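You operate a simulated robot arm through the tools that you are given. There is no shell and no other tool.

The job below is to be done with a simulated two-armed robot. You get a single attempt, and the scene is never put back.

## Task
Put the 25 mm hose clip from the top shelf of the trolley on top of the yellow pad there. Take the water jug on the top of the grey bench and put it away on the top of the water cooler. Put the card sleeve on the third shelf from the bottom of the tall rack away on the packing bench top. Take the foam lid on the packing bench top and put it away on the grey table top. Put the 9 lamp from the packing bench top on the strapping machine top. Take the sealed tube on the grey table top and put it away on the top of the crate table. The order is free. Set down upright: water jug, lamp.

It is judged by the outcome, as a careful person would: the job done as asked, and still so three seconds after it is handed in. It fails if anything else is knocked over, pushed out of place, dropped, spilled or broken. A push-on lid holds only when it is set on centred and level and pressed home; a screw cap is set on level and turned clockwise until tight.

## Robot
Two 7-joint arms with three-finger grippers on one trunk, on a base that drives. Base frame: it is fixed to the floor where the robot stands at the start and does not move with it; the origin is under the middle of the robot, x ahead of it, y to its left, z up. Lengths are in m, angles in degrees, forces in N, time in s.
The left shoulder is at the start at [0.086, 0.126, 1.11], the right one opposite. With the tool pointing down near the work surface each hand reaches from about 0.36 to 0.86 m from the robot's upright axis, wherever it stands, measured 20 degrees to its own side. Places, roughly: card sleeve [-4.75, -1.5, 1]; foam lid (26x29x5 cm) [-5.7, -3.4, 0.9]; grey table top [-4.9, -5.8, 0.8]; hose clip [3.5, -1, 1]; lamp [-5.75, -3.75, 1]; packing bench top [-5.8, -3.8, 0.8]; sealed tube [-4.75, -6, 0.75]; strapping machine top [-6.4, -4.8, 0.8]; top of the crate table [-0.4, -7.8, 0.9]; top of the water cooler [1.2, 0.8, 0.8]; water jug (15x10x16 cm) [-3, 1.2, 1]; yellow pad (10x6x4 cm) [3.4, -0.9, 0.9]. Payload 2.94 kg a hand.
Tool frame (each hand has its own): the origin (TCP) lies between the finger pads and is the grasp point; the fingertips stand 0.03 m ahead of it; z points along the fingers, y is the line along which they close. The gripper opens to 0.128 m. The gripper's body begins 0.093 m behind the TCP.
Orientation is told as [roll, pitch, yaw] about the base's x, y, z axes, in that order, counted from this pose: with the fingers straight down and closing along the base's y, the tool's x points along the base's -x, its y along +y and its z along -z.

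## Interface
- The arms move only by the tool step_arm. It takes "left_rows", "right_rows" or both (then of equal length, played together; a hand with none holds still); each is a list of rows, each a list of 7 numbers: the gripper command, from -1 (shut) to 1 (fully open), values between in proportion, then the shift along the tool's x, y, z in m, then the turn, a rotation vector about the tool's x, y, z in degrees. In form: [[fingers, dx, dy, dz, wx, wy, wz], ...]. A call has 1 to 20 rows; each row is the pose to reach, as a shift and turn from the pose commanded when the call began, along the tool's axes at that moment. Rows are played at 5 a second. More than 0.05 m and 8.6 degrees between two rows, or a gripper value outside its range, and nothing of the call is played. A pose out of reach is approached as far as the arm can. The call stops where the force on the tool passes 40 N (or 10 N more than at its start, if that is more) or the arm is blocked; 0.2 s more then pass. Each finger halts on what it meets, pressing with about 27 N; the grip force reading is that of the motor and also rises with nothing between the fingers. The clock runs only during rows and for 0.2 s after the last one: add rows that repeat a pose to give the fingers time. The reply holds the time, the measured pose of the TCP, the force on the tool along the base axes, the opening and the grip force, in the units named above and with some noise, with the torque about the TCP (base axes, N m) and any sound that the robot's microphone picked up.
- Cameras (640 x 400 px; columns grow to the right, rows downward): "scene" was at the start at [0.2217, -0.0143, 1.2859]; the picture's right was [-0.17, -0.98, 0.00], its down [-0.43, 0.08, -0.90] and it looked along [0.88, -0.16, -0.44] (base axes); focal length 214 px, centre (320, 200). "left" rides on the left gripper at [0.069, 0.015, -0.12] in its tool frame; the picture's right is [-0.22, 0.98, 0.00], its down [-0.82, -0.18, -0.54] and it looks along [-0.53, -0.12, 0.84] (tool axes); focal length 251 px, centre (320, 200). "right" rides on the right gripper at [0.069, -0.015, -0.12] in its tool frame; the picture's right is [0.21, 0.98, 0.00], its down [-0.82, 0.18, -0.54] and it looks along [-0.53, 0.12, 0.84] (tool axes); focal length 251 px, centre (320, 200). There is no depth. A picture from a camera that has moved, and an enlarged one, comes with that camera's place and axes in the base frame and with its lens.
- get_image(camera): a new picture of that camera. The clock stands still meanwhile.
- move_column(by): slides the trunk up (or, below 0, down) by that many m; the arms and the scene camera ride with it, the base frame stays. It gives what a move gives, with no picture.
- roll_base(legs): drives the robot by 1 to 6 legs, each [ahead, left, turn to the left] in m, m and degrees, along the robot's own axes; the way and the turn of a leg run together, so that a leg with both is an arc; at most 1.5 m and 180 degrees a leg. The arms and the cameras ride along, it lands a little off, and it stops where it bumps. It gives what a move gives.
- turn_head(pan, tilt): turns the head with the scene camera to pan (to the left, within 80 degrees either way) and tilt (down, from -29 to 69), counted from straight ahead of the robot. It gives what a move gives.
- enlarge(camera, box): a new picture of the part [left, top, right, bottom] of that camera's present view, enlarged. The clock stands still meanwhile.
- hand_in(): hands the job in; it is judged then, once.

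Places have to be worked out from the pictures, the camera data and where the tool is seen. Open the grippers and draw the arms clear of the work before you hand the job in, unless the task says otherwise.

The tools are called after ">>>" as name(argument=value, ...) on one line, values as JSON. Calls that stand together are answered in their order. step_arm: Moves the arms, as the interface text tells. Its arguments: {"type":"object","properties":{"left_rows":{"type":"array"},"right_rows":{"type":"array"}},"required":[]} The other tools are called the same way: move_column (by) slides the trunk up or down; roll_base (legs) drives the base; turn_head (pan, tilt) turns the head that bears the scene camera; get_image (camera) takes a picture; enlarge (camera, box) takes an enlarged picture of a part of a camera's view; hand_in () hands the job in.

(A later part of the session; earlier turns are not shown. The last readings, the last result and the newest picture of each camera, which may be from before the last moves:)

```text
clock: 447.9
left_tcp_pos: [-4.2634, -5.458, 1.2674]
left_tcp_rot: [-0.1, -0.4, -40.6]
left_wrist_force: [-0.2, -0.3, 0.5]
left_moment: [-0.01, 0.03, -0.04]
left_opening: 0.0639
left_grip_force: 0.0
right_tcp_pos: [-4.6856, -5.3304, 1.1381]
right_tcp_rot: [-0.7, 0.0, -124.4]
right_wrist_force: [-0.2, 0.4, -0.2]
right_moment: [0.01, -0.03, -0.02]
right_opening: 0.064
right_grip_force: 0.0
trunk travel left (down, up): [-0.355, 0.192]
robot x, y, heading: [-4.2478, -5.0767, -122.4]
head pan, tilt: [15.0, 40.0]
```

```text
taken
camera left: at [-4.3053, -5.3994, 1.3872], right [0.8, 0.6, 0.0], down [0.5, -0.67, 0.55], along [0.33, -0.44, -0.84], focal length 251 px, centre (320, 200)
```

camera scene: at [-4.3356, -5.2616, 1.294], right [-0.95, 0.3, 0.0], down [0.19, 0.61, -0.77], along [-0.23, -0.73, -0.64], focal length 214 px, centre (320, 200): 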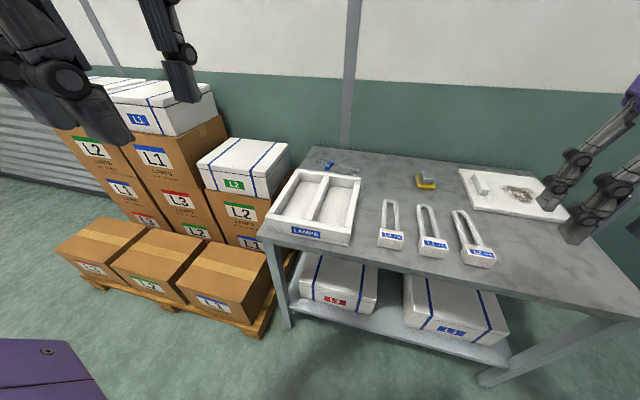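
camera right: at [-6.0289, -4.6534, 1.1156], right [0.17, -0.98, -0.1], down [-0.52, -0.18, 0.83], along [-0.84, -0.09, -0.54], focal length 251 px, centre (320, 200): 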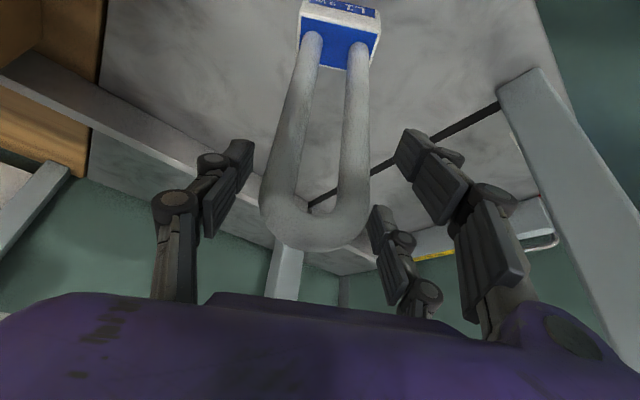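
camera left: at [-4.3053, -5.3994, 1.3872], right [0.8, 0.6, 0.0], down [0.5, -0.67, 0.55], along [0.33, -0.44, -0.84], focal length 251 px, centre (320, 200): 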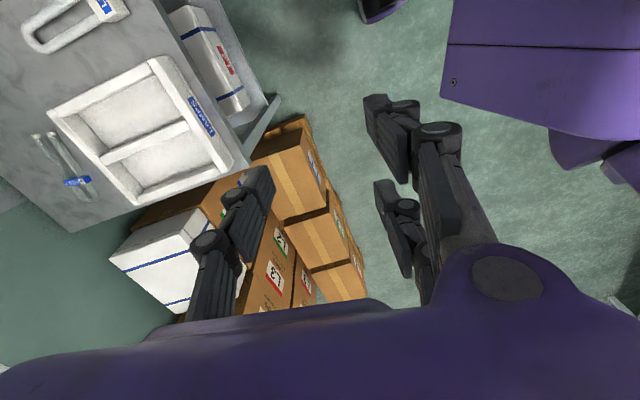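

The tube lies behind the tray. I enlarge both views to get its exact pose.

>>> enlarge(camera="left", box=[10, 110, 150, 220])

>>> enlarge(camera="scene", box=[260, 130, 380, 220])

```text
3.64 times, centred on (80, 165) of left
camera zoom: at [-4.3053, -5.3994, 1.3872], right [0.8, 0.6, 0.0], down [0.5, -0.67, 0.55], along [0.33, -0.44, -0.84], focal length 914 px, centre (1193, 327)
```

zoom: 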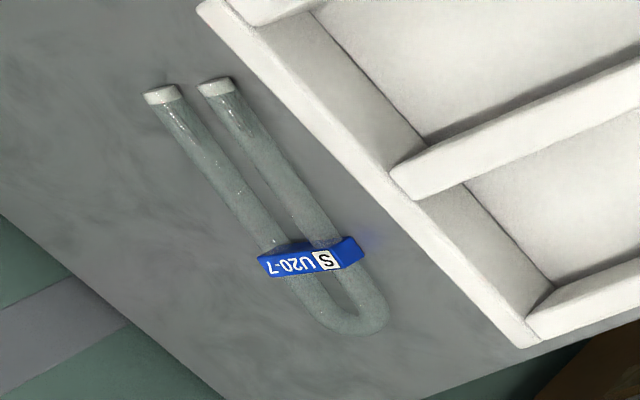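

```text
4.44 times, centred on (320, 175) of scene
camera zoom: at [-4.3356, -5.2616, 1.294], right [-0.95, 0.3, 0.0], down [0.19, 0.61, -0.77], along [-0.23, -0.73, -0.64], focal length 953 px, centre (320, 311)
```

zoom: 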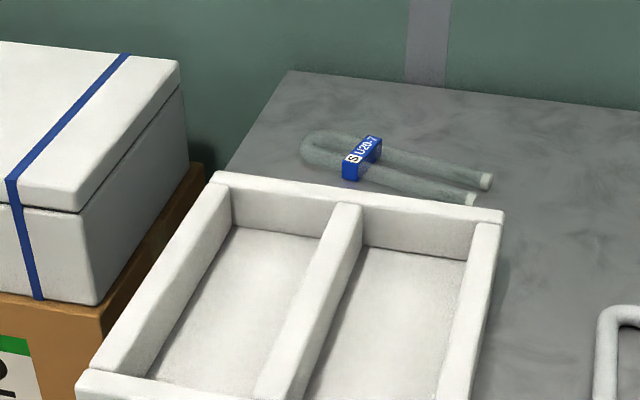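

The tube's legs point to heading 135°, so the gripper yaw should be -45°; the clip is at about (-4.626,-6.037), top z≈0.81, with ~4 cm gap to the tray. I drive 0.26 m ahead with the hand high.

>>> roll_base(legs=[[0.26, 0, 0]])

>>> get_image(camera="left")

>>> get_image(camera="scene")

```text
clock: 449.8
left_tcp_pos: [-4.4012, -5.6765, 1.2673]
left_tcp_rot: [0.0, -0.5, -40.7]
left_wrist_force: [-0.5, -0.1, 0.1]
left_moment: [-0.04, -0.02, 0.0]
left_opening: 0.0639
left_grip_force: 0.1
right_tcp_pos: [-4.8246, -5.5493, 1.1391]
right_tcp_rot: [-0.7, 0.1, -124.4]
right_wrist_force: [0.1, -0.2, 0.1]
right_moment: [0.02, -0.02, 0.02]
right_opening: 0.0637
right_grip_force: 0.0
trunk travel left (down, up): [-0.355, 0.192]
robot x, y, heading: [-4.3857, -5.2969, -122.5]
head pan, tilt: [15.0, 40.0]
```

```text
taken
camera left: at [-4.4439, -5.6179, 1.3873], right [0.8, 0.6, 0.0], down [0.5, -0.67, 0.55], along [0.33, -0.44, -0.84], focal length 251 px, centre (320, 200)
```

left: 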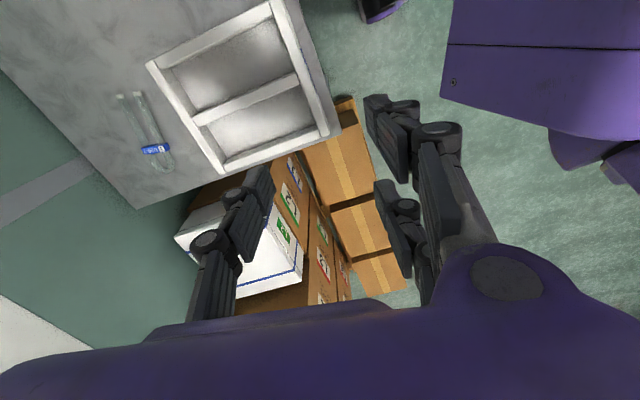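

```text
taken
camera scene: at [-4.4743, -5.4802, 1.2939], right [-0.95, 0.3, 0.0], down [0.19, 0.61, -0.77], along [-0.23, -0.73, -0.64], focal length 214 px, centre (320, 200)
```

scene: 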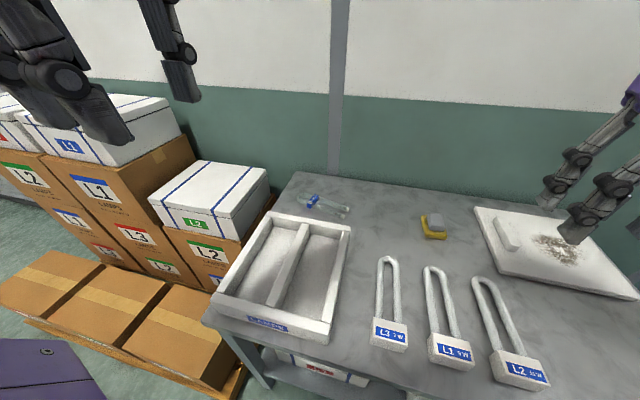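

I bring the left hand toward the tube, descending, stopping short to check reach and alignment.

>>> step_arm(left_rows=[[0.2, -0.006, -0.04, 0.025, 0, 0, 0.5], [0.3, -0.012, -0.08, 0.05, 0, 0, 1], [0.4, -0.019, -0.12, 0.08, 0, 0, 1.5], [0.45, -0.025, -0.16, 0.11, 0, 0, 2], [0.45, -0.031, -0.2, 0.14, 0, 0, 2.5], [0.45, -0.038, -0.24, 0.17, 0, 0, 3], [0.45, -0.044, -0.28, 0.2, 0, 0, 3.5], [0.45, -0.048, -0.31, 0.23, 0, 0, 4], [0.45, -0.052, -0.34, 0.26, 0, 0, 4.3], [0.45, -0.052, -0.34, 0.26, 0, 0, 4.3]])

>>> get_image(camera="left")

>>> get_image(camera="scene")

```text
refused: row 3 steps farther than a row can; nothing moved
```

```text
taken
camera left: at [-4.4439, -5.6179, 1.3873], right [0.8, 0.6, 0.0], down [0.5, -0.67, 0.55], along [0.33, -0.44, -0.84], focal length 251 px, centre (320, 200)
```

left: 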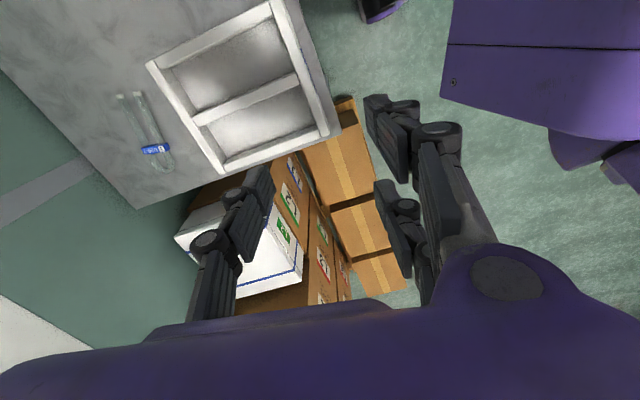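

```text
taken
camera scene: at [-4.4743, -5.4802, 1.2939], right [-0.95, 0.3, 0.0], down [0.19, 0.61, -0.77], along [-0.23, -0.73, -0.64], focal length 214 px, centre (320, 200)
```

scene: 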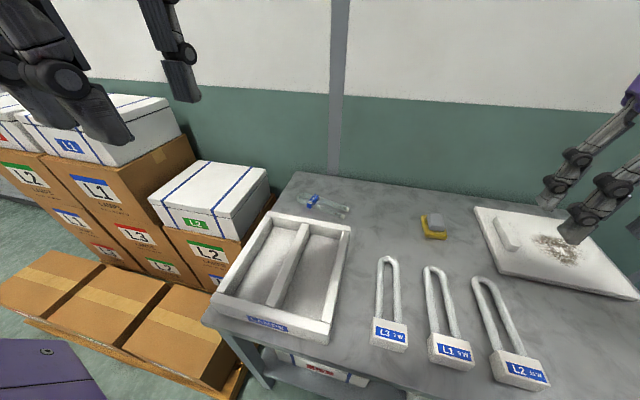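

The steps were slightly too long; I resend with smaller ones.

>>> step_arm(left_rows=[[0.2, -0.005, -0.034, 0.022, 0, 0, 0.5], [0.3, -0.01, -0.068, 0.045, 0, 0, 1], [0.4, -0.015, -0.102, 0.07, 0, 0, 1.4], [0.45, -0.02, -0.136, 0.095, 0, 0, 1.8], [0.45, -0.026, -0.17, 0.12, 0, 0, 2.2], [0.45, -0.031, -0.204, 0.145, 0, 0, 2.6], [0.45, -0.036, -0.238, 0.17, 0, 0, 3], [0.45, -0.041, -0.272, 0.195, 0, 0, 3.4], [0.45, -0.046, -0.306, 0.225, 0, 0, 3.8], [0.45, -0.052, -0.34, 0.26, 0, 0, 4.3], [0.45, -0.052, -0.34, 0.26, 0, 0, 4.3]])

>>> get_image(camera="left")

>>> get_image(camera="scene")

```text
clock: 452.2
left_tcp_pos: [-4.5495, -5.9414, 1.0533]
left_tcp_rot: [0.2, -0.5, -44.4]
left_wrist_force: [-0.5, 0.2, 0.2]
left_moment: [0.02, 0.03, 0.0]
left_opening: 0.093
left_grip_force: 0.0
left hand out of reach, approached as far as the arm can: row 9, 10, 11
right_tcp_pos: [-4.8247, -5.5482, 1.1397]
right_tcp_rot: [-0.6, -0.1, -124.3]
right_wrist_force: [0.4, -0.5, -0.3]
right_moment: [0.05, 0.0, 0.02]
right_opening: 0.0643
right_grip_force: 0.0
trunk travel left (down, up): [-0.355, 0.192]
robot x, y, heading: [-4.3819, -5.2982, -122.5]
head pan, tilt: [15.0, 40.0]
```

```text
taken
camera left: at [-4.588, -5.8809, 1.1725], right [0.84, 0.55, 0.0], down [0.46, -0.7, 0.55], along [0.3, -0.46, -0.84], focal length 251 px, centre (320, 200)
```

left: 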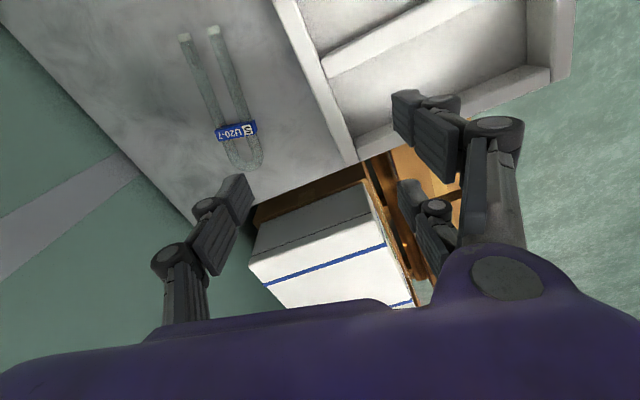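

```text
taken
camera scene: at [-4.4746, -5.4806, 1.2938], right [-0.95, 0.3, 0.0], down [0.19, 0.61, -0.77], along [-0.23, -0.73, -0.64], focal length 214 px, centre (320, 200)
```

scene: 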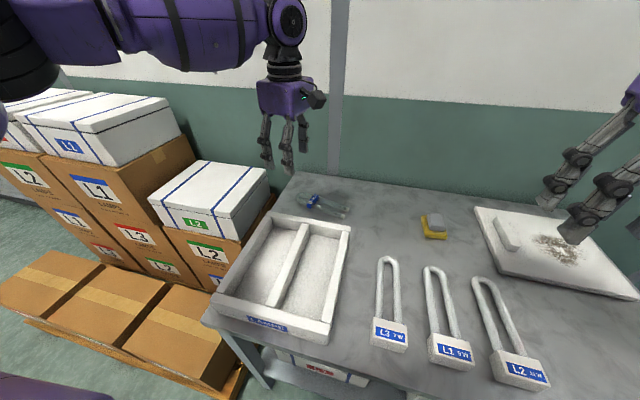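

At this height the arm is at its limit; reach grows lower down. I lower 11 cm first, then move over the tube.

>>> step_arm(left_rows=[[0.45, 0, 0, 0.035, 0, 0, 0], [0.45, 0, 0, 0.07, 0, 0, 0], [0.45, 0, -0.01, 0.11, 0, 0, 0], [0.45, -0.004, -0.045, 0.12, 0, 0, 0], [0.45, -0.008, -0.08, 0.13, 0, 0, 0], [0.45, -0.0115, -0.1211, 0.14, 0, 0, 0], [0.45, -0.0115, -0.1211, 0.14, 0, 0, 0]])

>>> get_image(camera="left")

>>> get_image(camera="scene")

```text
clock: 453.8
left_tcp_pos: [-4.5288, -5.9771, 0.9155]
left_tcp_rot: [0.0, -0.7, -44.9]
left_wrist_force: [-0.4, -0.6, 0.1]
left_moment: [0.0, -0.01, 0.01]
left_opening: 0.0928
left_grip_force: 0.1
left hand out of reach, approached as far as the arm can: row 3, 4, 5, 6, 7
right_tcp_pos: [-4.825, -5.548, 1.1391]
right_tcp_rot: [-0.7, 0.0, -124.4]
right_wrist_force: [-0.6, 0.5, 0.1]
right_moment: [-0.02, 0.02, 0.0]
right_opening: 0.0639
right_grip_force: 0.1
trunk travel left (down, up): [-0.355, 0.192]
robot x, y, heading: [-4.3834, -5.2972, -122.5]
head pan, tilt: [15.0, 40.0]
```

```text
taken
camera left: at [-4.5674, -5.9154, 1.0349], right [0.84, 0.54, 0.0], down [0.45, -0.7, 0.55], along [0.3, -0.46, -0.84], focal length 251 px, centre (320, 200)
```

left: 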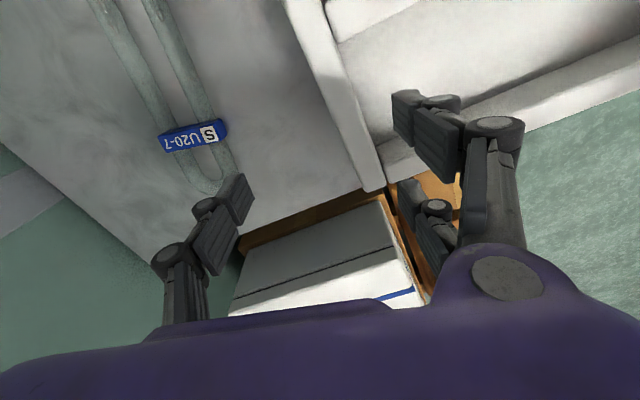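

```text
taken
camera scene: at [-4.4746, -5.4797, 1.294], right [-0.95, 0.3, 0.0], down [0.19, 0.61, -0.77], along [-0.23, -0.73, -0.64], focal length 214 px, centre (320, 200)
```

scene: 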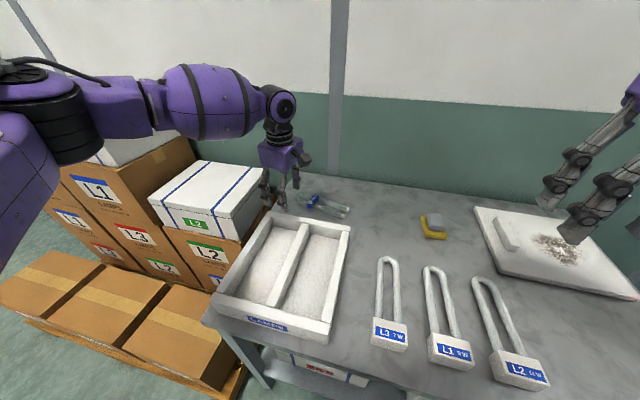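

The arm's reach with the turned wrist is too short. I take a close look at the blue clip to judge another grasp (across the clip's thickness, with the natural wrist direction).

>>> enlarge(camera="left", box=[100, 70, 260, 210])

>>> enlarge(camera="scene", box=[280, 170, 370, 230])

```text
2.86 times, centred on (180, 140) of left
camera zoom: at [-4.5674, -5.9154, 1.0349], right [0.84, 0.54, 0.0], down [0.45, -0.7, 0.55], along [0.3, -0.46, -0.84], focal length 718 px, centre (720, 371)
```

zoom: 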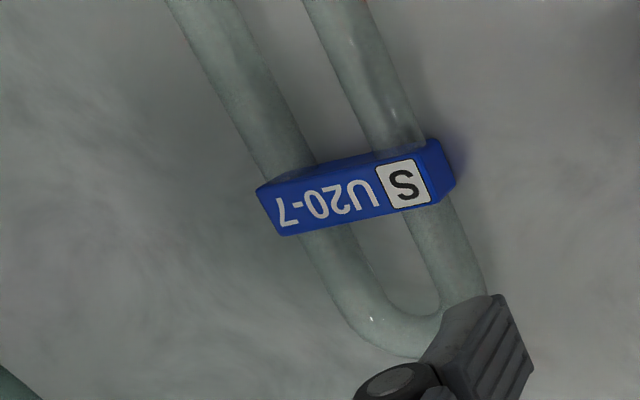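

```text
6.67 times, centred on (325, 200) of scene
camera zoom: at [-4.4746, -5.4797, 1.294], right [-0.95, 0.3, 0.0], down [0.19, 0.61, -0.77], along [-0.23, -0.73, -0.64], focal length 1430 px, centre (287, 200)
```

zoom: 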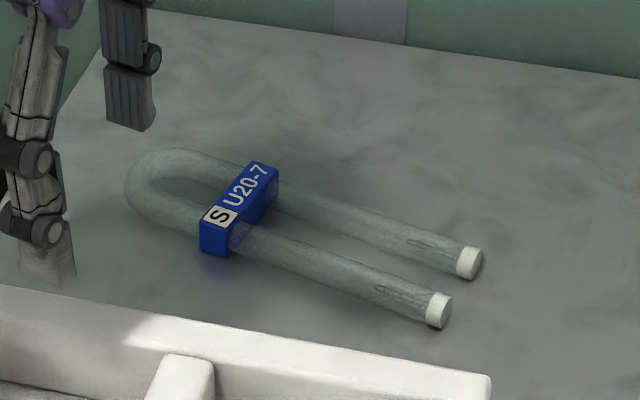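

The clip stands too low above the tubes for that. Better: use the right arm leaning in from the right, with the fingers across the clip's ends. First I bring the left arm back up and home.

>>> step_arm(left_rows=[[0.45, 0, 0, -0.04, 0, 0, 0], [0.45, 0, 0, -0.08, 0, 0, 0], [0.45, 0.005, 0.02, -0.12, 0, 0, 0], [0.45, 0.02, 0.05, -0.15, 0, 0, 0], [0.45, 0.035, 0.085, -0.18, 0, 0, 0], [0.3, 0.05, 0.12, -0.21, 0, 0, 0], [0.2, 0.065, 0.16, -0.23, 0, 0, 0], [0.1, 0.08, 0.2, -0.25, 0, 0, 0], [0.0, 0.095, 0.24, -0.27, 0, 0, 0], [0.0, 0.1063, 0.28, -0.29, 0, 0, 0], [0.0, 0.1063, 0.2852, -0.3, 0, 0, 0]])

>>> roll_base(legs=[[-0.2, 0, 0]])

>>> step_arm(right_rows=[[0.0, -0.01, 0, 0, 0, 0, -8], [0.0, -0.02, 0, 0, 0, 0, -16], [0.0, -0.03, 0, 0, 0, 0, -24], [0.0, -0.04, 0, 0, 0, 0, -32], [0.0, -0.05, 0, 0, 0, 0, -40], [0.0, -0.05, 0, 0, 0, 0, -48], [0.0, -0.05, 0, 0, 0, 0, -56], [0.0, -0.05, 0, 0, 0, 0, -64], [0.0, -0.05, 0, 0, 0, 0, -72], [0.0, -0.05, 0, 0, 0, 0, -79]])

```text
clock: 456.2
left_tcp_pos: [-4.4021, -5.6977, 1.2139]
left_tcp_rot: [0.0, -0.6, -44.9]
left_wrist_force: [0.3, -0.2, -0.9]
left_moment: [0.01, 0.02, 0.01]
left_opening: 0.0642
left_grip_force: 0.1
right_tcp_pos: [-4.8253, -5.5484, 1.1401]
right_tcp_rot: [-0.7, 0.0, -124.3]
right_wrist_force: [-0.4, 0.0, -0.6]
right_moment: [0.03, -0.01, -0.01]
right_opening: 0.064
right_grip_force: 0.1
trunk travel left (down, up): [-0.355, 0.192]
robot x, y, heading: [-4.3836, -5.2947, -122.5]
head pan, tilt: [15.0, 40.0]
```

```text
clock: 457.8
left_tcp_pos: [-4.2939, -5.528, 1.2147]
left_tcp_rot: [0.1, -0.5, -44.8]
left_wrist_force: [0.8, -0.1, -0.5]
left_moment: [-0.03, 0.03, 0.02]
left_opening: 0.064
left_grip_force: 0.0
right_tcp_pos: [-4.7161, -5.3804, 1.1403]
right_tcp_rot: [-0.6, 0.0, -124.2]
right_wrist_force: [0.1, -0.8, 0.0]
right_moment: [-0.03, 0.03, -0.04]
right_opening: 0.0639
right_grip_force: 0.0
trunk travel left (down, up): [-0.355, 0.192]
robot x, y, heading: [-4.2761, -5.1251, -122.2]
head pan, tilt: [15.0, 40.0]
```

```text
clock: 460.0
left_tcp_pos: [-4.2941, -5.5274, 1.2139]
left_tcp_rot: [0.1, -0.4, -44.6]
left_wrist_force: [1.0, 0.3, -0.1]
left_moment: [0.01, 0.01, 0.0]
left_opening: 0.064
left_grip_force: 0.0
right_tcp_pos: [-4.6342, -5.4035, 1.1214]
right_tcp_rot: [-0.2, 0.6, -45.6]
right_wrist_force: [0.6, -0.7, -0.1]
right_moment: [-0.01, -0.01, -0.04]
right_opening: 0.064
right_grip_force: 0.1
right hand out of reach, approached as far as the arm can: row 7, 8, 9, 10
trunk travel left (down, up): [-0.355, 0.192]
robot x, y, heading: [-4.2794, -5.1277, -122.2]
head pan, tilt: [15.0, 40.0]
```

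The wrist turned but drifted a bit. I add the lean (40° toward the left) and see whether the arm accepts it here in free space.

>>> step_arm(right_rows=[[0.2, -0.028, 0, -0.01, 0, -8, 0], [0.3, -0.056, 0, -0.02, 0, -16, 0], [0.45, -0.084, 0, -0.03, 0, -24, 0], [0.45, -0.112, 0, -0.04, 0, -32, 0], [0.45, -0.14, 0, -0.05, 0, -40, 0], [0.45, -0.14, 0, -0.05, 0, -40, 0]])

>>> get_image(camera="scene")

>>> get_image(camera="right")

```text
clock: 461.4
left_tcp_pos: [-4.2945, -5.5279, 1.2136]
left_tcp_rot: [0.2, -0.4, -44.7]
left_wrist_force: [-0.3, -0.1, 0.5]
left_moment: [0.0, 0.03, 0.0]
left_opening: 0.064
left_grip_force: 0.0
right_tcp_pos: [-4.5363, -5.5039, 1.1685]
right_tcp_rot: [-0.2, -39.4, -45.1]
right_wrist_force: [0.1, -0.1, -0.8]
right_moment: [-0.02, 0.0, 0.01]
right_opening: 0.0931
right_grip_force: 0.1
trunk travel left (down, up): [-0.355, 0.192]
robot x, y, heading: [-4.275, -5.1317, -121.8]
head pan, tilt: [15.0, 40.0]
```

```text
taken
camera scene: at [-4.3666, -5.3104, 1.2939], right [-0.96, 0.3, 0.0], down [0.19, 0.61, -0.77], along [-0.23, -0.73, -0.64], focal length 214 px, centre (320, 200)
```

scene: 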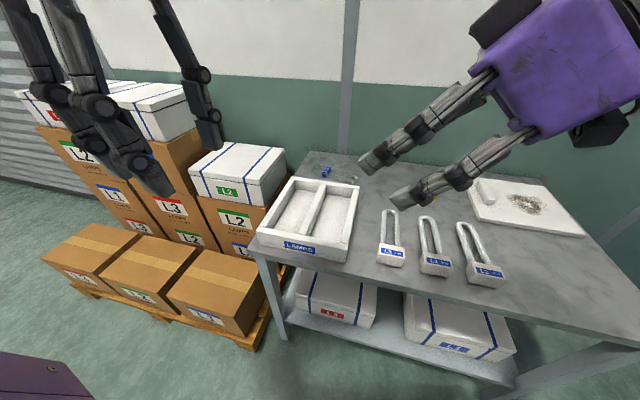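

```text
taken
camera right: at [-4.637, -5.4222, 1.2179], right [0.58, 0.81, -0.14], down [0.33, -0.08, 0.94], along [0.75, -0.59, -0.31], focal length 251 px, centre (320, 200)
```

right: 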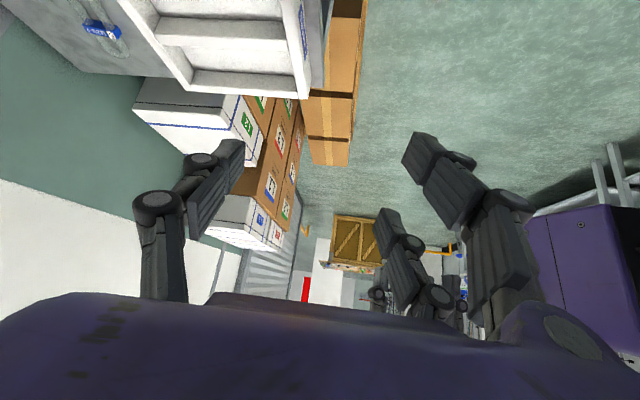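

The leaning pose works well. I strafe left 0.2 m and drive ahead 0.2 m so the tube comes within reach of this hand.

>>> roll_base(legs=[[0, 0.2, 0], [0.2, 0, 0]])

>>> get_image(camera="right")

>>> get_image(camera="scene")

```text
clock: 465.0
left_tcp_pos: [-4.2278, -5.805, 1.2142]
left_tcp_rot: [0.2, -0.5, -44.8]
left_wrist_force: [-0.2, 0.4, -1.0]
left_moment: [0.02, -0.01, 0.0]
left_opening: 0.0639
left_grip_force: 0.0
right_tcp_pos: [-4.4719, -5.7808, 1.1692]
right_tcp_rot: [-0.2, -39.3, -45.1]
right_wrist_force: [-0.3, -0.2, -0.3]
right_moment: [0.01, -0.02, -0.02]
right_opening: 0.0931
right_grip_force: 0.1
trunk travel left (down, up): [-0.355, 0.192]
robot x, y, heading: [-4.2115, -5.4012, -122.4]
head pan, tilt: [15.0, 40.0]
```

```text
taken
camera right: at [-4.5715, -5.6986, 1.2179], right [0.58, 0.8, -0.14], down [0.34, -0.08, 0.94], along [0.74, -0.59, -0.32], focal length 251 px, centre (320, 200)
```

right: 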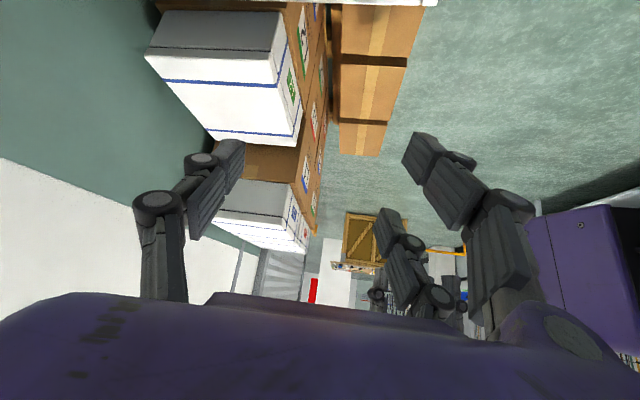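

```text
taken
camera scene: at [-4.3008, -5.5873, 1.2939], right [-0.95, 0.3, 0.0], down [0.19, 0.61, -0.77], along [-0.23, -0.73, -0.64], focal length 214 px, centre (320, 200)
```

scene: 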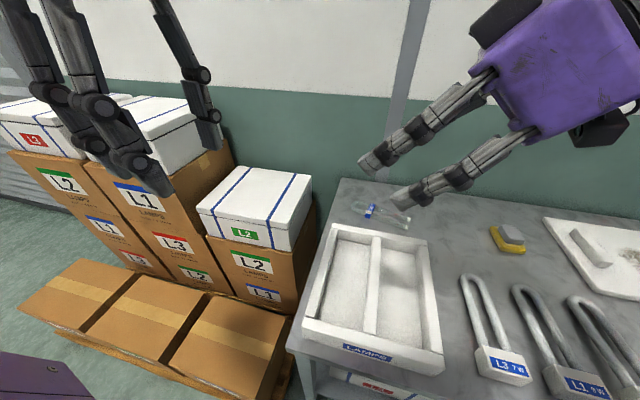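

The clip is at about (-4.622,-6.035). I move the right hand to a pre-grasp point 10 cm back along its pointing direction.

>>> step_arm(right_rows=[[0.45, 0.0195, -0.0318, 0.0239, 0, 0, 0], [0.45, 0.0391, -0.0636, 0.0477, 0, 0, 0], [0.45, 0.0586, -0.0953, 0.0716, 0, 0, 0], [0.45, 0.0782, -0.1271, 0.0954, 0, 0, 0], [0.45, 0.0977, -0.1589, 0.1193, 0, 0, 0], [0.45, 0.1173, -0.1907, 0.1431, 0, 0, 0], [0.45, 0.1368, -0.2224, 0.167, 0, 0, 0], [0.45, 0.1564, -0.2542, 0.1908, 0, 0, 0], [0.45, 0.1759, -0.286, 0.2147, 0, 0, 0], [0.45, 0.1759, -0.286, 0.2147, 0, 0, 0]])

>>> get_image(camera="right")

>>> get_image(camera="scene")

```text
clock: 467.2
left_tcp_pos: [-4.2287, -5.8047, 1.2139]
left_tcp_rot: [0.1, -0.5, -44.7]
left_wrist_force: [0.1, 0.5, 0.4]
left_moment: [0.01, -0.06, 0.02]
left_opening: 0.0641
left_grip_force: 0.0
right_tcp_pos: [-4.493, -5.8024, 1.1387]
right_tcp_rot: [-0.2, -39.2, -45.2]
right_wrist_force: [-0.3, 0.3, 0.1]
right_moment: [0.02, -0.01, -0.01]
right_opening: 0.0929
right_grip_force: 0.0
right hand out of reach, approached as far as the arm can: row 2, 3, 4, 5, 6, 7, 8, 9, 10
trunk travel left (down, up): [-0.355, 0.192]
robot x, y, heading: [-4.2122, -5.4021, -122.4]
head pan, tilt: [15.0, 40.0]
```

```text
taken
camera right: at [-4.5936, -5.7209, 1.1869], right [0.58, 0.8, -0.14], down [0.34, -0.08, 0.94], along [0.74, -0.59, -0.32], focal length 251 px, centre (320, 200)
```

right: 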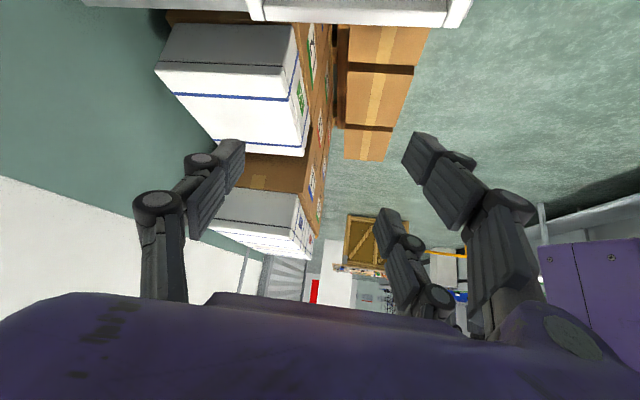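

```text
taken
camera scene: at [-4.3008, -5.5872, 1.2939], right [-0.95, 0.3, 0.0], down [0.19, 0.61, -0.77], along [-0.23, -0.73, -0.64], focal length 214 px, centre (320, 200)
```

scene: 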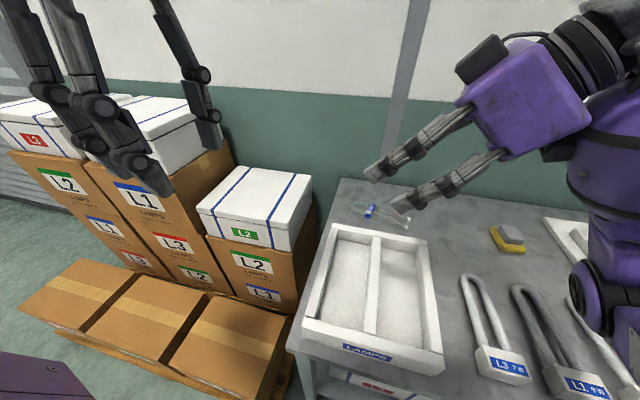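

This wrist direction is at its limit too. If I turn the robot to heading about -75°, the needed gripper direction becomes natural for the right arm. I back off and bring the right hand into the matching pose first.

>>> roll_base(legs=[[-0.25, 0, 0]])

>>> step_arm(right_rows=[[0.45, 0.0289, -0.0084, -0.0237, 5, 0, 6.1], [0.45, 0.0579, -0.0169, -0.0474, 9.9, 0, 12.1], [0.45, 0.0868, -0.0253, -0.0711, 14.9, 0, 18.2], [0.45, 0.1157, -0.0337, -0.0947, 19.9, 0, 24.3], [0.45, 0.1447, -0.0422, -0.1184, 24.8, 0, 30.3], [0.45, 0.1736, -0.0506, -0.1421, 29.8, 0, 36.4], [0.45, 0.1736, -0.0506, -0.1421, 29.8, 0, 36.4]])

```text
clock: 469.0
left_tcp_pos: [-4.0951, -5.5942, 1.214]
left_tcp_rot: [0.1, -0.6, -44.8]
left_wrist_force: [-0.5, 0.4, 0.5]
left_moment: [0.01, 0.04, -0.02]
left_opening: 0.064
left_grip_force: 0.0
right_tcp_pos: [-4.3605, -5.593, 1.1386]
right_tcp_rot: [-0.1, -39.3, -45.3]
right_wrist_force: [-0.9, 0.0, 0.4]
right_moment: [-0.02, 0.01, -0.03]
right_opening: 0.0929
right_grip_force: 0.1
trunk travel left (down, up): [-0.355, 0.192]
robot x, y, heading: [-4.0812, -5.1921, -122.3]
head pan, tilt: [15.0, 40.0]
```

```text
clock: 470.6
left_tcp_pos: [-4.0949, -5.5957, 1.2126]
left_tcp_rot: [0.1, -0.5, -44.6]
left_wrist_force: [-0.3, -0.5, -0.6]
left_moment: [-0.01, -0.01, 0.0]
left_opening: 0.0639
left_grip_force: 0.0
right_tcp_pos: [-4.5562, -5.4683, 1.1386]
right_tcp_rot: [-0.1, -39.4, -92.5]
right_wrist_force: [0.7, -1.2, -0.8]
right_moment: [0.0, 0.01, -0.03]
right_opening: 0.0931
right_grip_force: 0.0
trunk travel left (down, up): [-0.355, 0.192]
robot x, y, heading: [-4.0763, -5.1945, -122.5]
head pan, tilt: [15.0, 40.0]
```

Pose is set relative to the body. I turn left 47.5° and slide right along the table front to the new standing point.

>>> roll_base(legs=[[0, 0, 47.5], [-0.09, -0.387, 0]])

>>> turn_head(pan=-20, tilt=40)

>>> get_image(camera="scene")

>>> get_image(camera="right")

```text
clock: 476.8
left_tcp_pos: [-4.1932, -5.4928, 1.2137]
left_tcp_rot: [0.1, -0.5, 2.8]
left_wrist_force: [0.6, 0.7, -0.9]
left_moment: [-0.02, 0.05, -0.01]
left_opening: 0.0641
left_grip_force: 0.1
right_tcp_pos: [-4.597, -5.7452, 1.1373]
right_tcp_rot: [-0.2, -39.4, -44.9]
right_wrist_force: [-0.7, -0.9, 0.0]
right_moment: [-0.01, -0.01, -0.02]
right_opening: 0.0929
right_grip_force: 0.0
trunk travel left (down, up): [-0.355, 0.192]
robot x, y, heading: [-4.4755, -5.2066, -74.8]
head pan, tilt: [15.0, 40.0]
```

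```text
clock: 477.8
left_tcp_pos: [-4.193, -5.4926, 1.2138]
left_tcp_rot: [0.1, -0.5, 2.7]
left_wrist_force: [-0.4, 0.4, 0.3]
left_moment: [-0.03, 0.01, -0.01]
left_opening: 0.0642
left_grip_force: 0.0
right_tcp_pos: [-4.5967, -5.7451, 1.1376]
right_tcp_rot: [-0.1, -39.4, -45.0]
right_wrist_force: [-0.8, -0.3, 0.0]
right_moment: [0.0, -0.03, -0.01]
right_opening: 0.0927
right_grip_force: 0.0
trunk travel left (down, up): [-0.355, 0.192]
robot x, y, heading: [-4.476, -5.2091, -74.9]
head pan, tilt: [-20.0, 40.0]
```

```text
taken
camera scene: at [-4.4506, -5.41, 1.2939], right [-1.0, 0.08, 0.0], down [0.05, 0.64, -0.77], along [-0.06, -0.76, -0.64], focal length 214 px, centre (320, 200)
```

scene: 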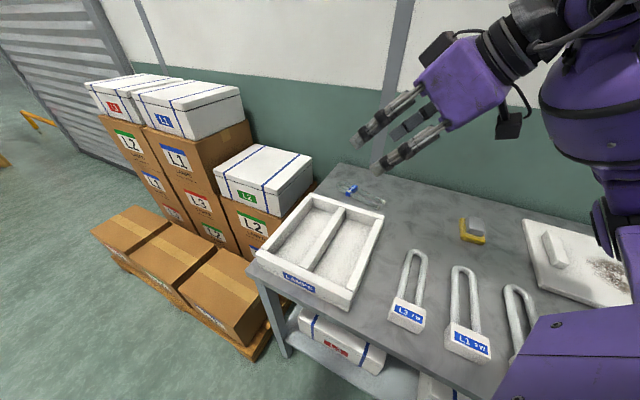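

```text
taken
camera right: at [-4.6981, -5.6639, 1.1868], right [0.57, 0.81, -0.14], down [0.33, -0.08, 0.94], along [0.75, -0.58, -0.31], focal length 251 px, centre (320, 200)
```

right: 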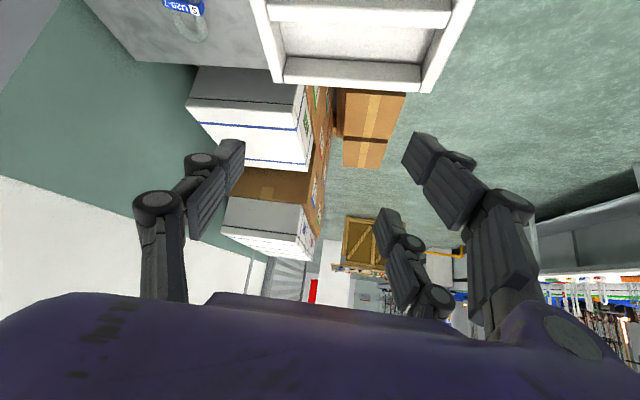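

In this stance the pose is natural. I move to the pre-grasp point near the tube.

>>> step_arm(right_rows=[[0.45, 0.0085, -0.028, 0.0328, 0, 0, 0], [0.45, 0.0169, -0.0561, 0.0657, 0, 0, 0], [0.45, 0.0254, -0.0842, 0.0985, 0, 0, 0], [0.45, 0.0338, -0.1122, 0.1314, 0, 0, 0], [0.45, 0.0423, -0.1402, 0.1642, 0, 0, 0], [0.45, 0.0508, -0.1683, 0.197, 0, 0, 0], [0.45, 0.0592, -0.1964, 0.2299, 0, 0, 0], [0.45, 0.0677, -0.2244, 0.2627, 0, 0, 0], [0.45, 0.0677, -0.2244, 0.2627, 0, 0, 0]])

>>> get_image(camera="right")

>>> get_image(camera="scene")

```text
clock: 480.0
left_tcp_pos: [-4.1941, -5.4914, 1.2144]
left_tcp_rot: [0.0, -0.5, 2.6]
left_wrist_force: [0.1, 0.1, 0.5]
left_moment: [0.01, 0.0, -0.01]
left_opening: 0.064
left_grip_force: 0.0
right_tcp_pos: [-4.6182, -5.9483, 0.9089]
right_tcp_rot: [-3.1, -43.0, -45.4]
right_wrist_force: [-0.8, -0.1, 0.1]
right_moment: [0.01, -0.04, -0.01]
right_opening: 0.0926
right_grip_force: 0.1
right hand out of reach, approached as far as the arm can: row 4, 5, 6, 7, 8, 9
trunk travel left (down, up): [-0.355, 0.192]
robot x, y, heading: [-4.4781, -5.2066, -74.7]
head pan, tilt: [-20.0, 40.0]
stopped in row 9 (right hand): the arm was blocked; the commanded pose is now the measured one
```

```text
taken
camera right: at [-4.7177, -5.8594, 0.9504], right [0.61, 0.77, -0.18], down [0.32, -0.02, 0.95], along [0.73, -0.64, -0.26], focal length 251 px, centre (320, 200)
```

right: 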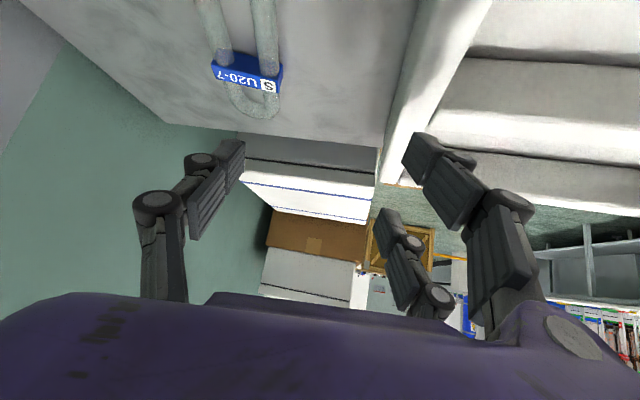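

```text
taken
camera scene: at [-4.451, -5.4101, 1.2939], right [-1.0, 0.08, 0.0], down [0.05, 0.64, -0.77], along [-0.06, -0.76, -0.64], focal length 214 px, centre (320, 200)
```

scene: 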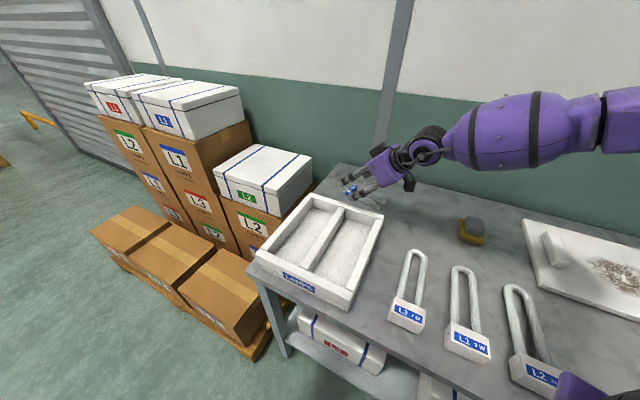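

The arm stopped as "blocked" though the tool feels no force; I look at the elbow side to see what it touches.

>>> turn_head(pan=-65, tilt=25)

>>> get_image(camera="scene")

```text
clock: 481.1
left_tcp_pos: [-4.1922, -5.4913, 1.2145]
left_tcp_rot: [0.1, -0.5, 2.8]
left_wrist_force: [0.5, -1.0, -0.4]
left_moment: [0.01, 0.01, 0.02]
left_opening: 0.0639
left_grip_force: 0.1
right_tcp_pos: [-4.6191, -5.9482, 0.9093]
right_tcp_rot: [-3.0, -42.8, -45.3]
right_wrist_force: [0.5, 0.3, 0.0]
right_moment: [-0.01, 0.01, -0.05]
right_opening: 0.0926
right_grip_force: 0.0
trunk travel left (down, up): [-0.355, 0.192]
robot x, y, heading: [-4.478, -5.2089, -74.8]
head pan, tilt: [-65.0, 25.0]
```

```text
taken
camera scene: at [-4.5138, -5.3848, 1.3172], right [-0.65, 0.76, 0.0], down [0.32, 0.27, -0.91], along [-0.69, -0.59, -0.42], focal length 214 px, centre (320, 200)
```

scene: 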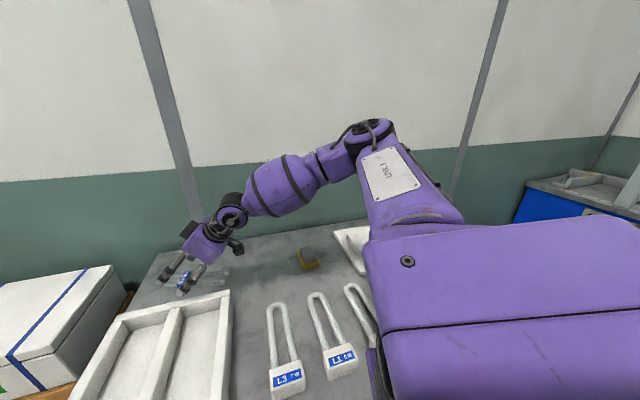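

Nothing seems to touch. I try a small move further in the wanted direction to see whether it proceeds.

>>> step_arm(right_rows=[[0.45, 0, -0.01, 0, 0, 0, 0], [0.45, 0, -0.02, 0, 0, 0, 0], [0.45, 0, -0.03, 0, 0, 0, 0], [0.45, 0, -0.03, 0, 0, 0, 0]])

>>> get_image(camera="right")

```text
clock: 482.1
left_tcp_pos: [-4.1935, -5.4908, 1.2133]
left_tcp_rot: [0.1, -0.4, 2.7]
left_wrist_force: [0.2, -0.4, -0.6]
left_moment: [-0.02, 0.0, 0.01]
left_opening: 0.0638
left_grip_force: 0.0
right_tcp_pos: [-4.6234, -5.9528, 0.9075]
right_tcp_rot: [-3.6, -43.0, -45.5]
right_wrist_force: [-0.5, -0.5, 0.2]
right_moment: [-0.01, -0.01, 0.01]
right_opening: 0.0929
right_grip_force: 0.0
right hand out of reach, approached as far as the arm can: row 1, 2, 3, 4
trunk travel left (down, up): [-0.355, 0.192]
robot x, y, heading: [-4.4782, -5.2105, -75.1]
head pan, tilt: [-65.0, 25.0]
```

```text
taken
camera right: at [-4.7203, -5.8635, 0.9483], right [0.61, 0.77, -0.19], down [0.32, -0.02, 0.95], along [0.72, -0.64, -0.26], focal length 251 px, centre (320, 200)
```

right: 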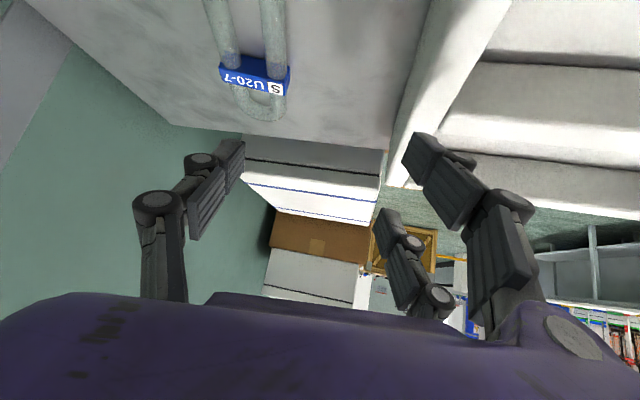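

It is simply the reach limit. Lowering may gain reach: I go down 5 cm along the pointing direction and see.

>>> step_arm(right_rows=[[0.45, 0.012, 0, 0.014, 0, 0, 0], [0.45, 0.024, 0, 0.028, 0, 0, 0], [0.45, 0.034, -0.005, 0.04, 0, 0, 0], [0.45, 0.034, -0.01, 0.04, 0, 0, 0]])

>>> get_image(camera="right")

```text
clock: 482.8
left_tcp_pos: [-4.1914, -5.4911, 1.2133]
left_tcp_rot: [0.1, -0.5, 2.6]
left_wrist_force: [0.6, -0.4, -0.2]
left_moment: [0.07, -0.01, -0.05]
left_opening: 0.0641
left_grip_force: 0.1
right_tcp_pos: [-4.6142, -5.962, 0.8794]
right_tcp_rot: [-3.0, -45.0, -45.2]
right_wrist_force: [3.9, 3.8, 17.2]
right_moment: [0.93, -0.55, -0.06]
right_opening: 0.1041
right_grip_force: 6.5
trunk travel left (down, up): [-0.355, 0.192]
robot x, y, heading: [-4.4781, -5.2083, -74.7]
head pan, tilt: [-65.0, 25.0]
stopped in row 3 (right hand): the force on the tool passed its limit at 46 N (the readings are from after the stop); the commanded pose is now the measured one
```

```text
taken
camera right: at [-4.7139, -5.8733, 0.9159], right [0.61, 0.77, -0.19], down [0.29, 0.0, 0.96], along [0.74, -0.64, -0.22], focal length 251 px, centre (320, 200)
```

right: 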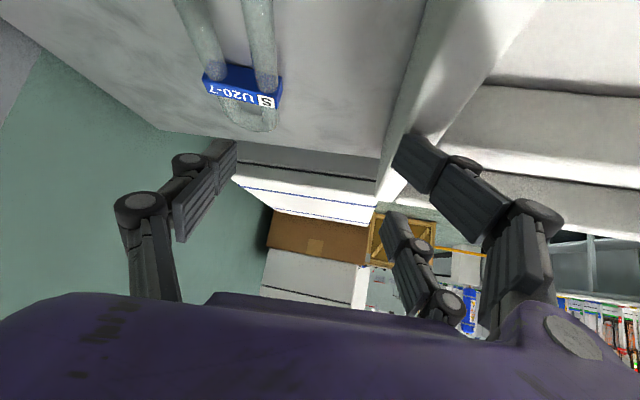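

A finger touched the tray's rim. I lift at once and check the tray.

>>> step_arm(right_rows=[[0.45, -0.015, 0, -0.018, 0, 0, 0], [0.45, -0.035, 0, -0.042, 0, 0, 0], [0.45, -0.06, 0, -0.075, 0, 0, 0], [0.45, -0.075, 0.02, -0.1, 0, 0, 0]])

>>> turn_head(pan=-20, tilt=40)

>>> get_image(camera="scene")

```text
clock: 483.8
left_tcp_pos: [-4.1938, -5.4898, 1.2146]
left_tcp_rot: [-0.1, -0.5, 2.7]
left_wrist_force: [0.2, -0.6, 0.5]
left_moment: [-0.03, -0.02, 0.0]
left_opening: 0.0641
left_grip_force: 0.0
right_tcp_pos: [-4.6094, -5.9315, 0.9976]
right_tcp_rot: [-3.3, -44.4, -45.4]
right_wrist_force: [0.0, 0.7, -0.1]
right_moment: [-0.03, -0.02, 0.03]
right_opening: 0.0929
right_grip_force: 0.2
right hand out of reach, approached as far as the arm can: row 2, 3
trunk travel left (down, up): [-0.355, 0.192]
robot x, y, heading: [-4.4777, -5.2048, -74.9]
head pan, tilt: [-65.0, 25.0]
```

```text
clock: 484.9
left_tcp_pos: [-4.1926, -5.4903, 1.2132]
left_tcp_rot: [0.1, -0.5, 2.7]
left_wrist_force: [-0.6, -0.4, 0.3]
left_moment: [-0.04, -0.01, 0.02]
left_opening: 0.0641
left_grip_force: 0.1
right_tcp_pos: [-4.6109, -5.9305, 0.996]
right_tcp_rot: [-3.1, -44.3, -45.3]
right_wrist_force: [1.0, -0.4, -1.2]
right_moment: [0.02, -0.01, 0.01]
right_opening: 0.0925
right_grip_force: 0.0
trunk travel left (down, up): [-0.355, 0.192]
robot x, y, heading: [-4.4793, -5.2083, -75.1]
head pan, tilt: [-20.0, 40.0]
```

```text
taken
camera scene: at [-4.4695, -5.4087, 1.3001], right [-0.95, 0.3, 0.0], down [0.18, 0.56, -0.81], along [-0.24, -0.77, -0.59], focal length 214 px, centre (320, 200)
```

scene: 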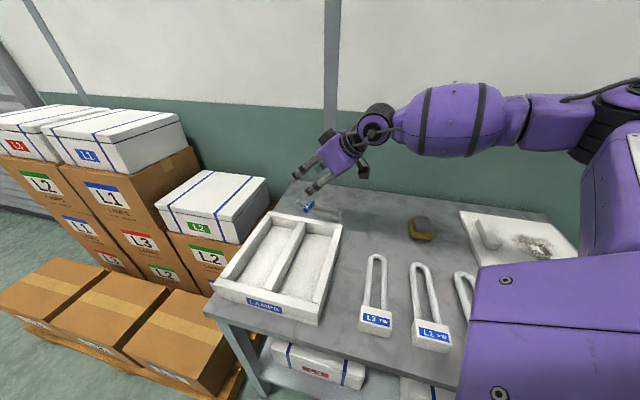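

The tray sits as before. The finger only lacked depth; I need to come in from a slightly different stance (heading about -85°). I retract the hand up and back, then reposition the base.

>>> step_arm(right_rows=[[0.45, -0.02, 0.005, -0.03, 0, 0, 0], [0.45, -0.025, 0.03, -0.065, 0, 0, 0], [0.45, -0.024, 0.06, -0.1, 0, 0, 0], [0.45, -0.023, 0.09, -0.13, 0, 0, 0], [0.45, -0.022, 0.115, -0.16, 0, 0, 0], [0.45, -0.0205, 0.1379, -0.1889, 0, 0, 0], [0.45, -0.0205, 0.1379, -0.1889, 0, 0, 0]])

>>> roll_base(legs=[[0.14, 0.085, 0], [0, 0, -10]])

>>> get_image(camera="scene")

```text
clock: 486.5
left_tcp_pos: [-4.192, -5.492, 1.2148]
left_tcp_rot: [0.2, -0.6, 2.7]
left_wrist_force: [0.0, 0.7, -0.8]
left_moment: [0.04, 0.04, 0.01]
left_opening: 0.0639
left_grip_force: 0.1
right_tcp_pos: [-4.5831, -5.7494, 1.1407]
right_tcp_rot: [-2.9, -44.4, -45.4]
right_wrist_force: [0.2, 0.5, -0.1]
right_moment: [0.0, -0.01, 0.03]
right_opening: 0.0929
right_grip_force: 0.0
right hand out of reach, approached as far as the arm can: row 1
trunk travel left (down, up): [-0.355, 0.192]
robot x, y, heading: [-4.4772, -5.2092, -74.5]
head pan, tilt: [-20.0, 40.0]
```

```text
clock: 488.6
left_tcp_pos: [-4.1277, -5.6492, 1.2141]
left_tcp_rot: [0.1, -0.5, -7.2]
left_wrist_force: [0.5, -0.4, -0.4]
left_moment: [-0.02, 0.0, 0.02]
left_opening: 0.064
left_grip_force: 0.1
right_tcp_pos: [-4.5571, -5.8353, 1.1402]
right_tcp_rot: [-3.1, -44.4, -55.3]
right_wrist_force: [0.4, 0.0, 0.5]
right_moment: [-0.01, 0.0, -0.01]
right_opening: 0.093
right_grip_force: 0.1
trunk travel left (down, up): [-0.355, 0.192]
robot x, y, heading: [-4.3587, -5.3207, -84.8]
head pan, tilt: [-20.0, 40.0]
```

```text
taken
camera scene: at [-4.3831, -5.5216, 1.3013], right [-0.9, 0.43, 0.0], down [0.24, 0.52, -0.82], along [-0.35, -0.74, -0.57], focal length 214 px, centre (320, 200)
```

scene: 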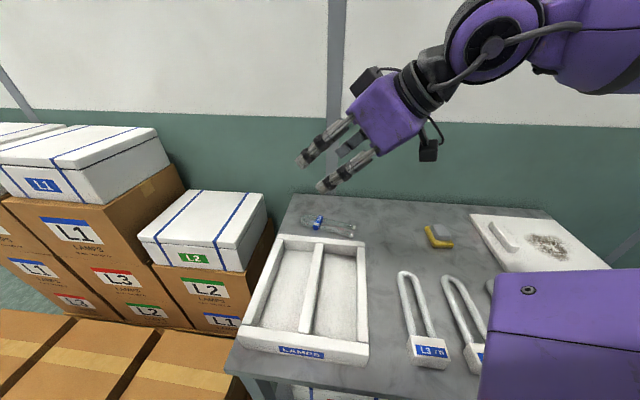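

I want to verify the tray hasn't shifted: I zoom on its front edge relative to the table edge.

>>> enlarge(camera="scene", box=[210, 220, 390, 390])

```text
2.35 times, centred on (300, 305) of scene
camera zoom: at [-4.3831, -5.5216, 1.3013], right [-0.9, 0.43, 0.0], down [0.24, 0.52, -0.82], along [-0.35, -0.74, -0.57], focal length 505 px, centre (367, -47)
```

zoom: 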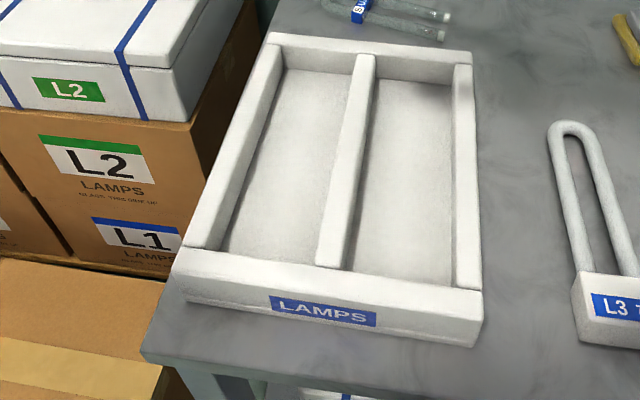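

The tray is still 4.6 cm from the table edge as before — unmoved. I now re-aim the hand (yaw -45°, lean 40°) and move toward the pre-grasp, checking midway.

>>> step_arm(right_rows=[[0.45, 0.0191, -0.0259, 0.031, -3.4, 1.5, -2.4], [0.45, 0.0383, -0.0519, 0.0619, -6.7, 2.9, -4.7], [0.45, 0.0574, -0.0778, 0.0929, -10.1, 4.4, -7.1], [0.45, 0.0766, -0.1037, 0.1238, -10.1, 4.4, -7.1], [0.45, 0.0957, -0.1296, 0.1548, -10.1, 4.4, -7.1], [0.45, 0.0957, -0.1296, 0.1548, -10.1, 4.4, -7.1]])

>>> get_image(camera="right")

>>> get_image(camera="scene")

```text
clock: 490.0
left_tcp_pos: [-4.128, -5.649, 1.2151]
left_tcp_rot: [0.1, -0.7, -7.2]
left_wrist_force: [-0.3, 0.0, -0.5]
left_moment: [-0.04, -0.01, 0.01]
left_opening: 0.0638
left_grip_force: 0.1
right_tcp_pos: [-4.5524, -5.9114, 0.9449]
right_tcp_rot: [0.1, -40.0, -46.1]
right_wrist_force: [-0.7, -0.3, 0.7]
right_moment: [0.02, 0.02, 0.0]
right_opening: 0.0928
right_grip_force: 0.1
right hand out of reach, approached as far as the arm can: row 2, 3, 4, 5, 6
trunk travel left (down, up): [-0.355, 0.192]
robot x, y, heading: [-4.3585, -5.3234, -84.7]
head pan, tilt: [-20.0, 40.0]
```

```text
taken
camera right: at [-4.6522, -5.8284, 0.9932], right [0.59, 0.8, -0.14], down [0.32, -0.08, 0.94], along [0.74, -0.6, -0.3], focal length 251 px, centre (320, 200)
```

right: 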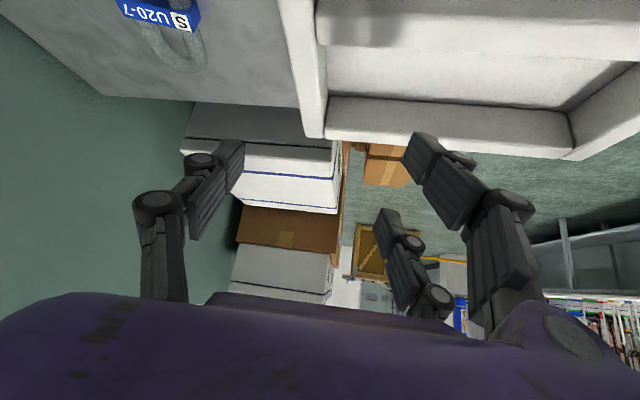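

```text
taken
camera scene: at [-4.3682, -5.5239, 1.2939], right [-0.97, 0.25, 0.0], down [0.16, 0.62, -0.77], along [-0.19, -0.74, -0.64], focal length 214 px, centre (320, 200)
```

scene: 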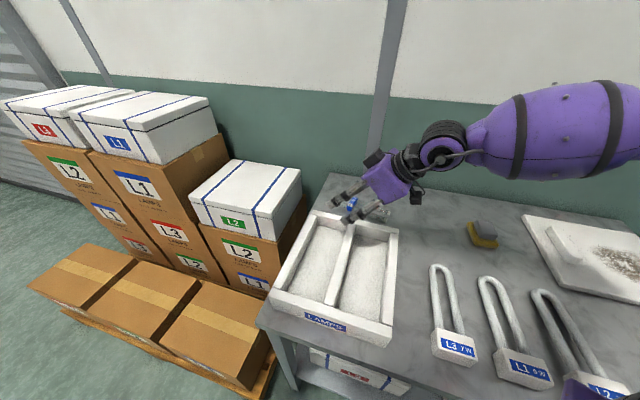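

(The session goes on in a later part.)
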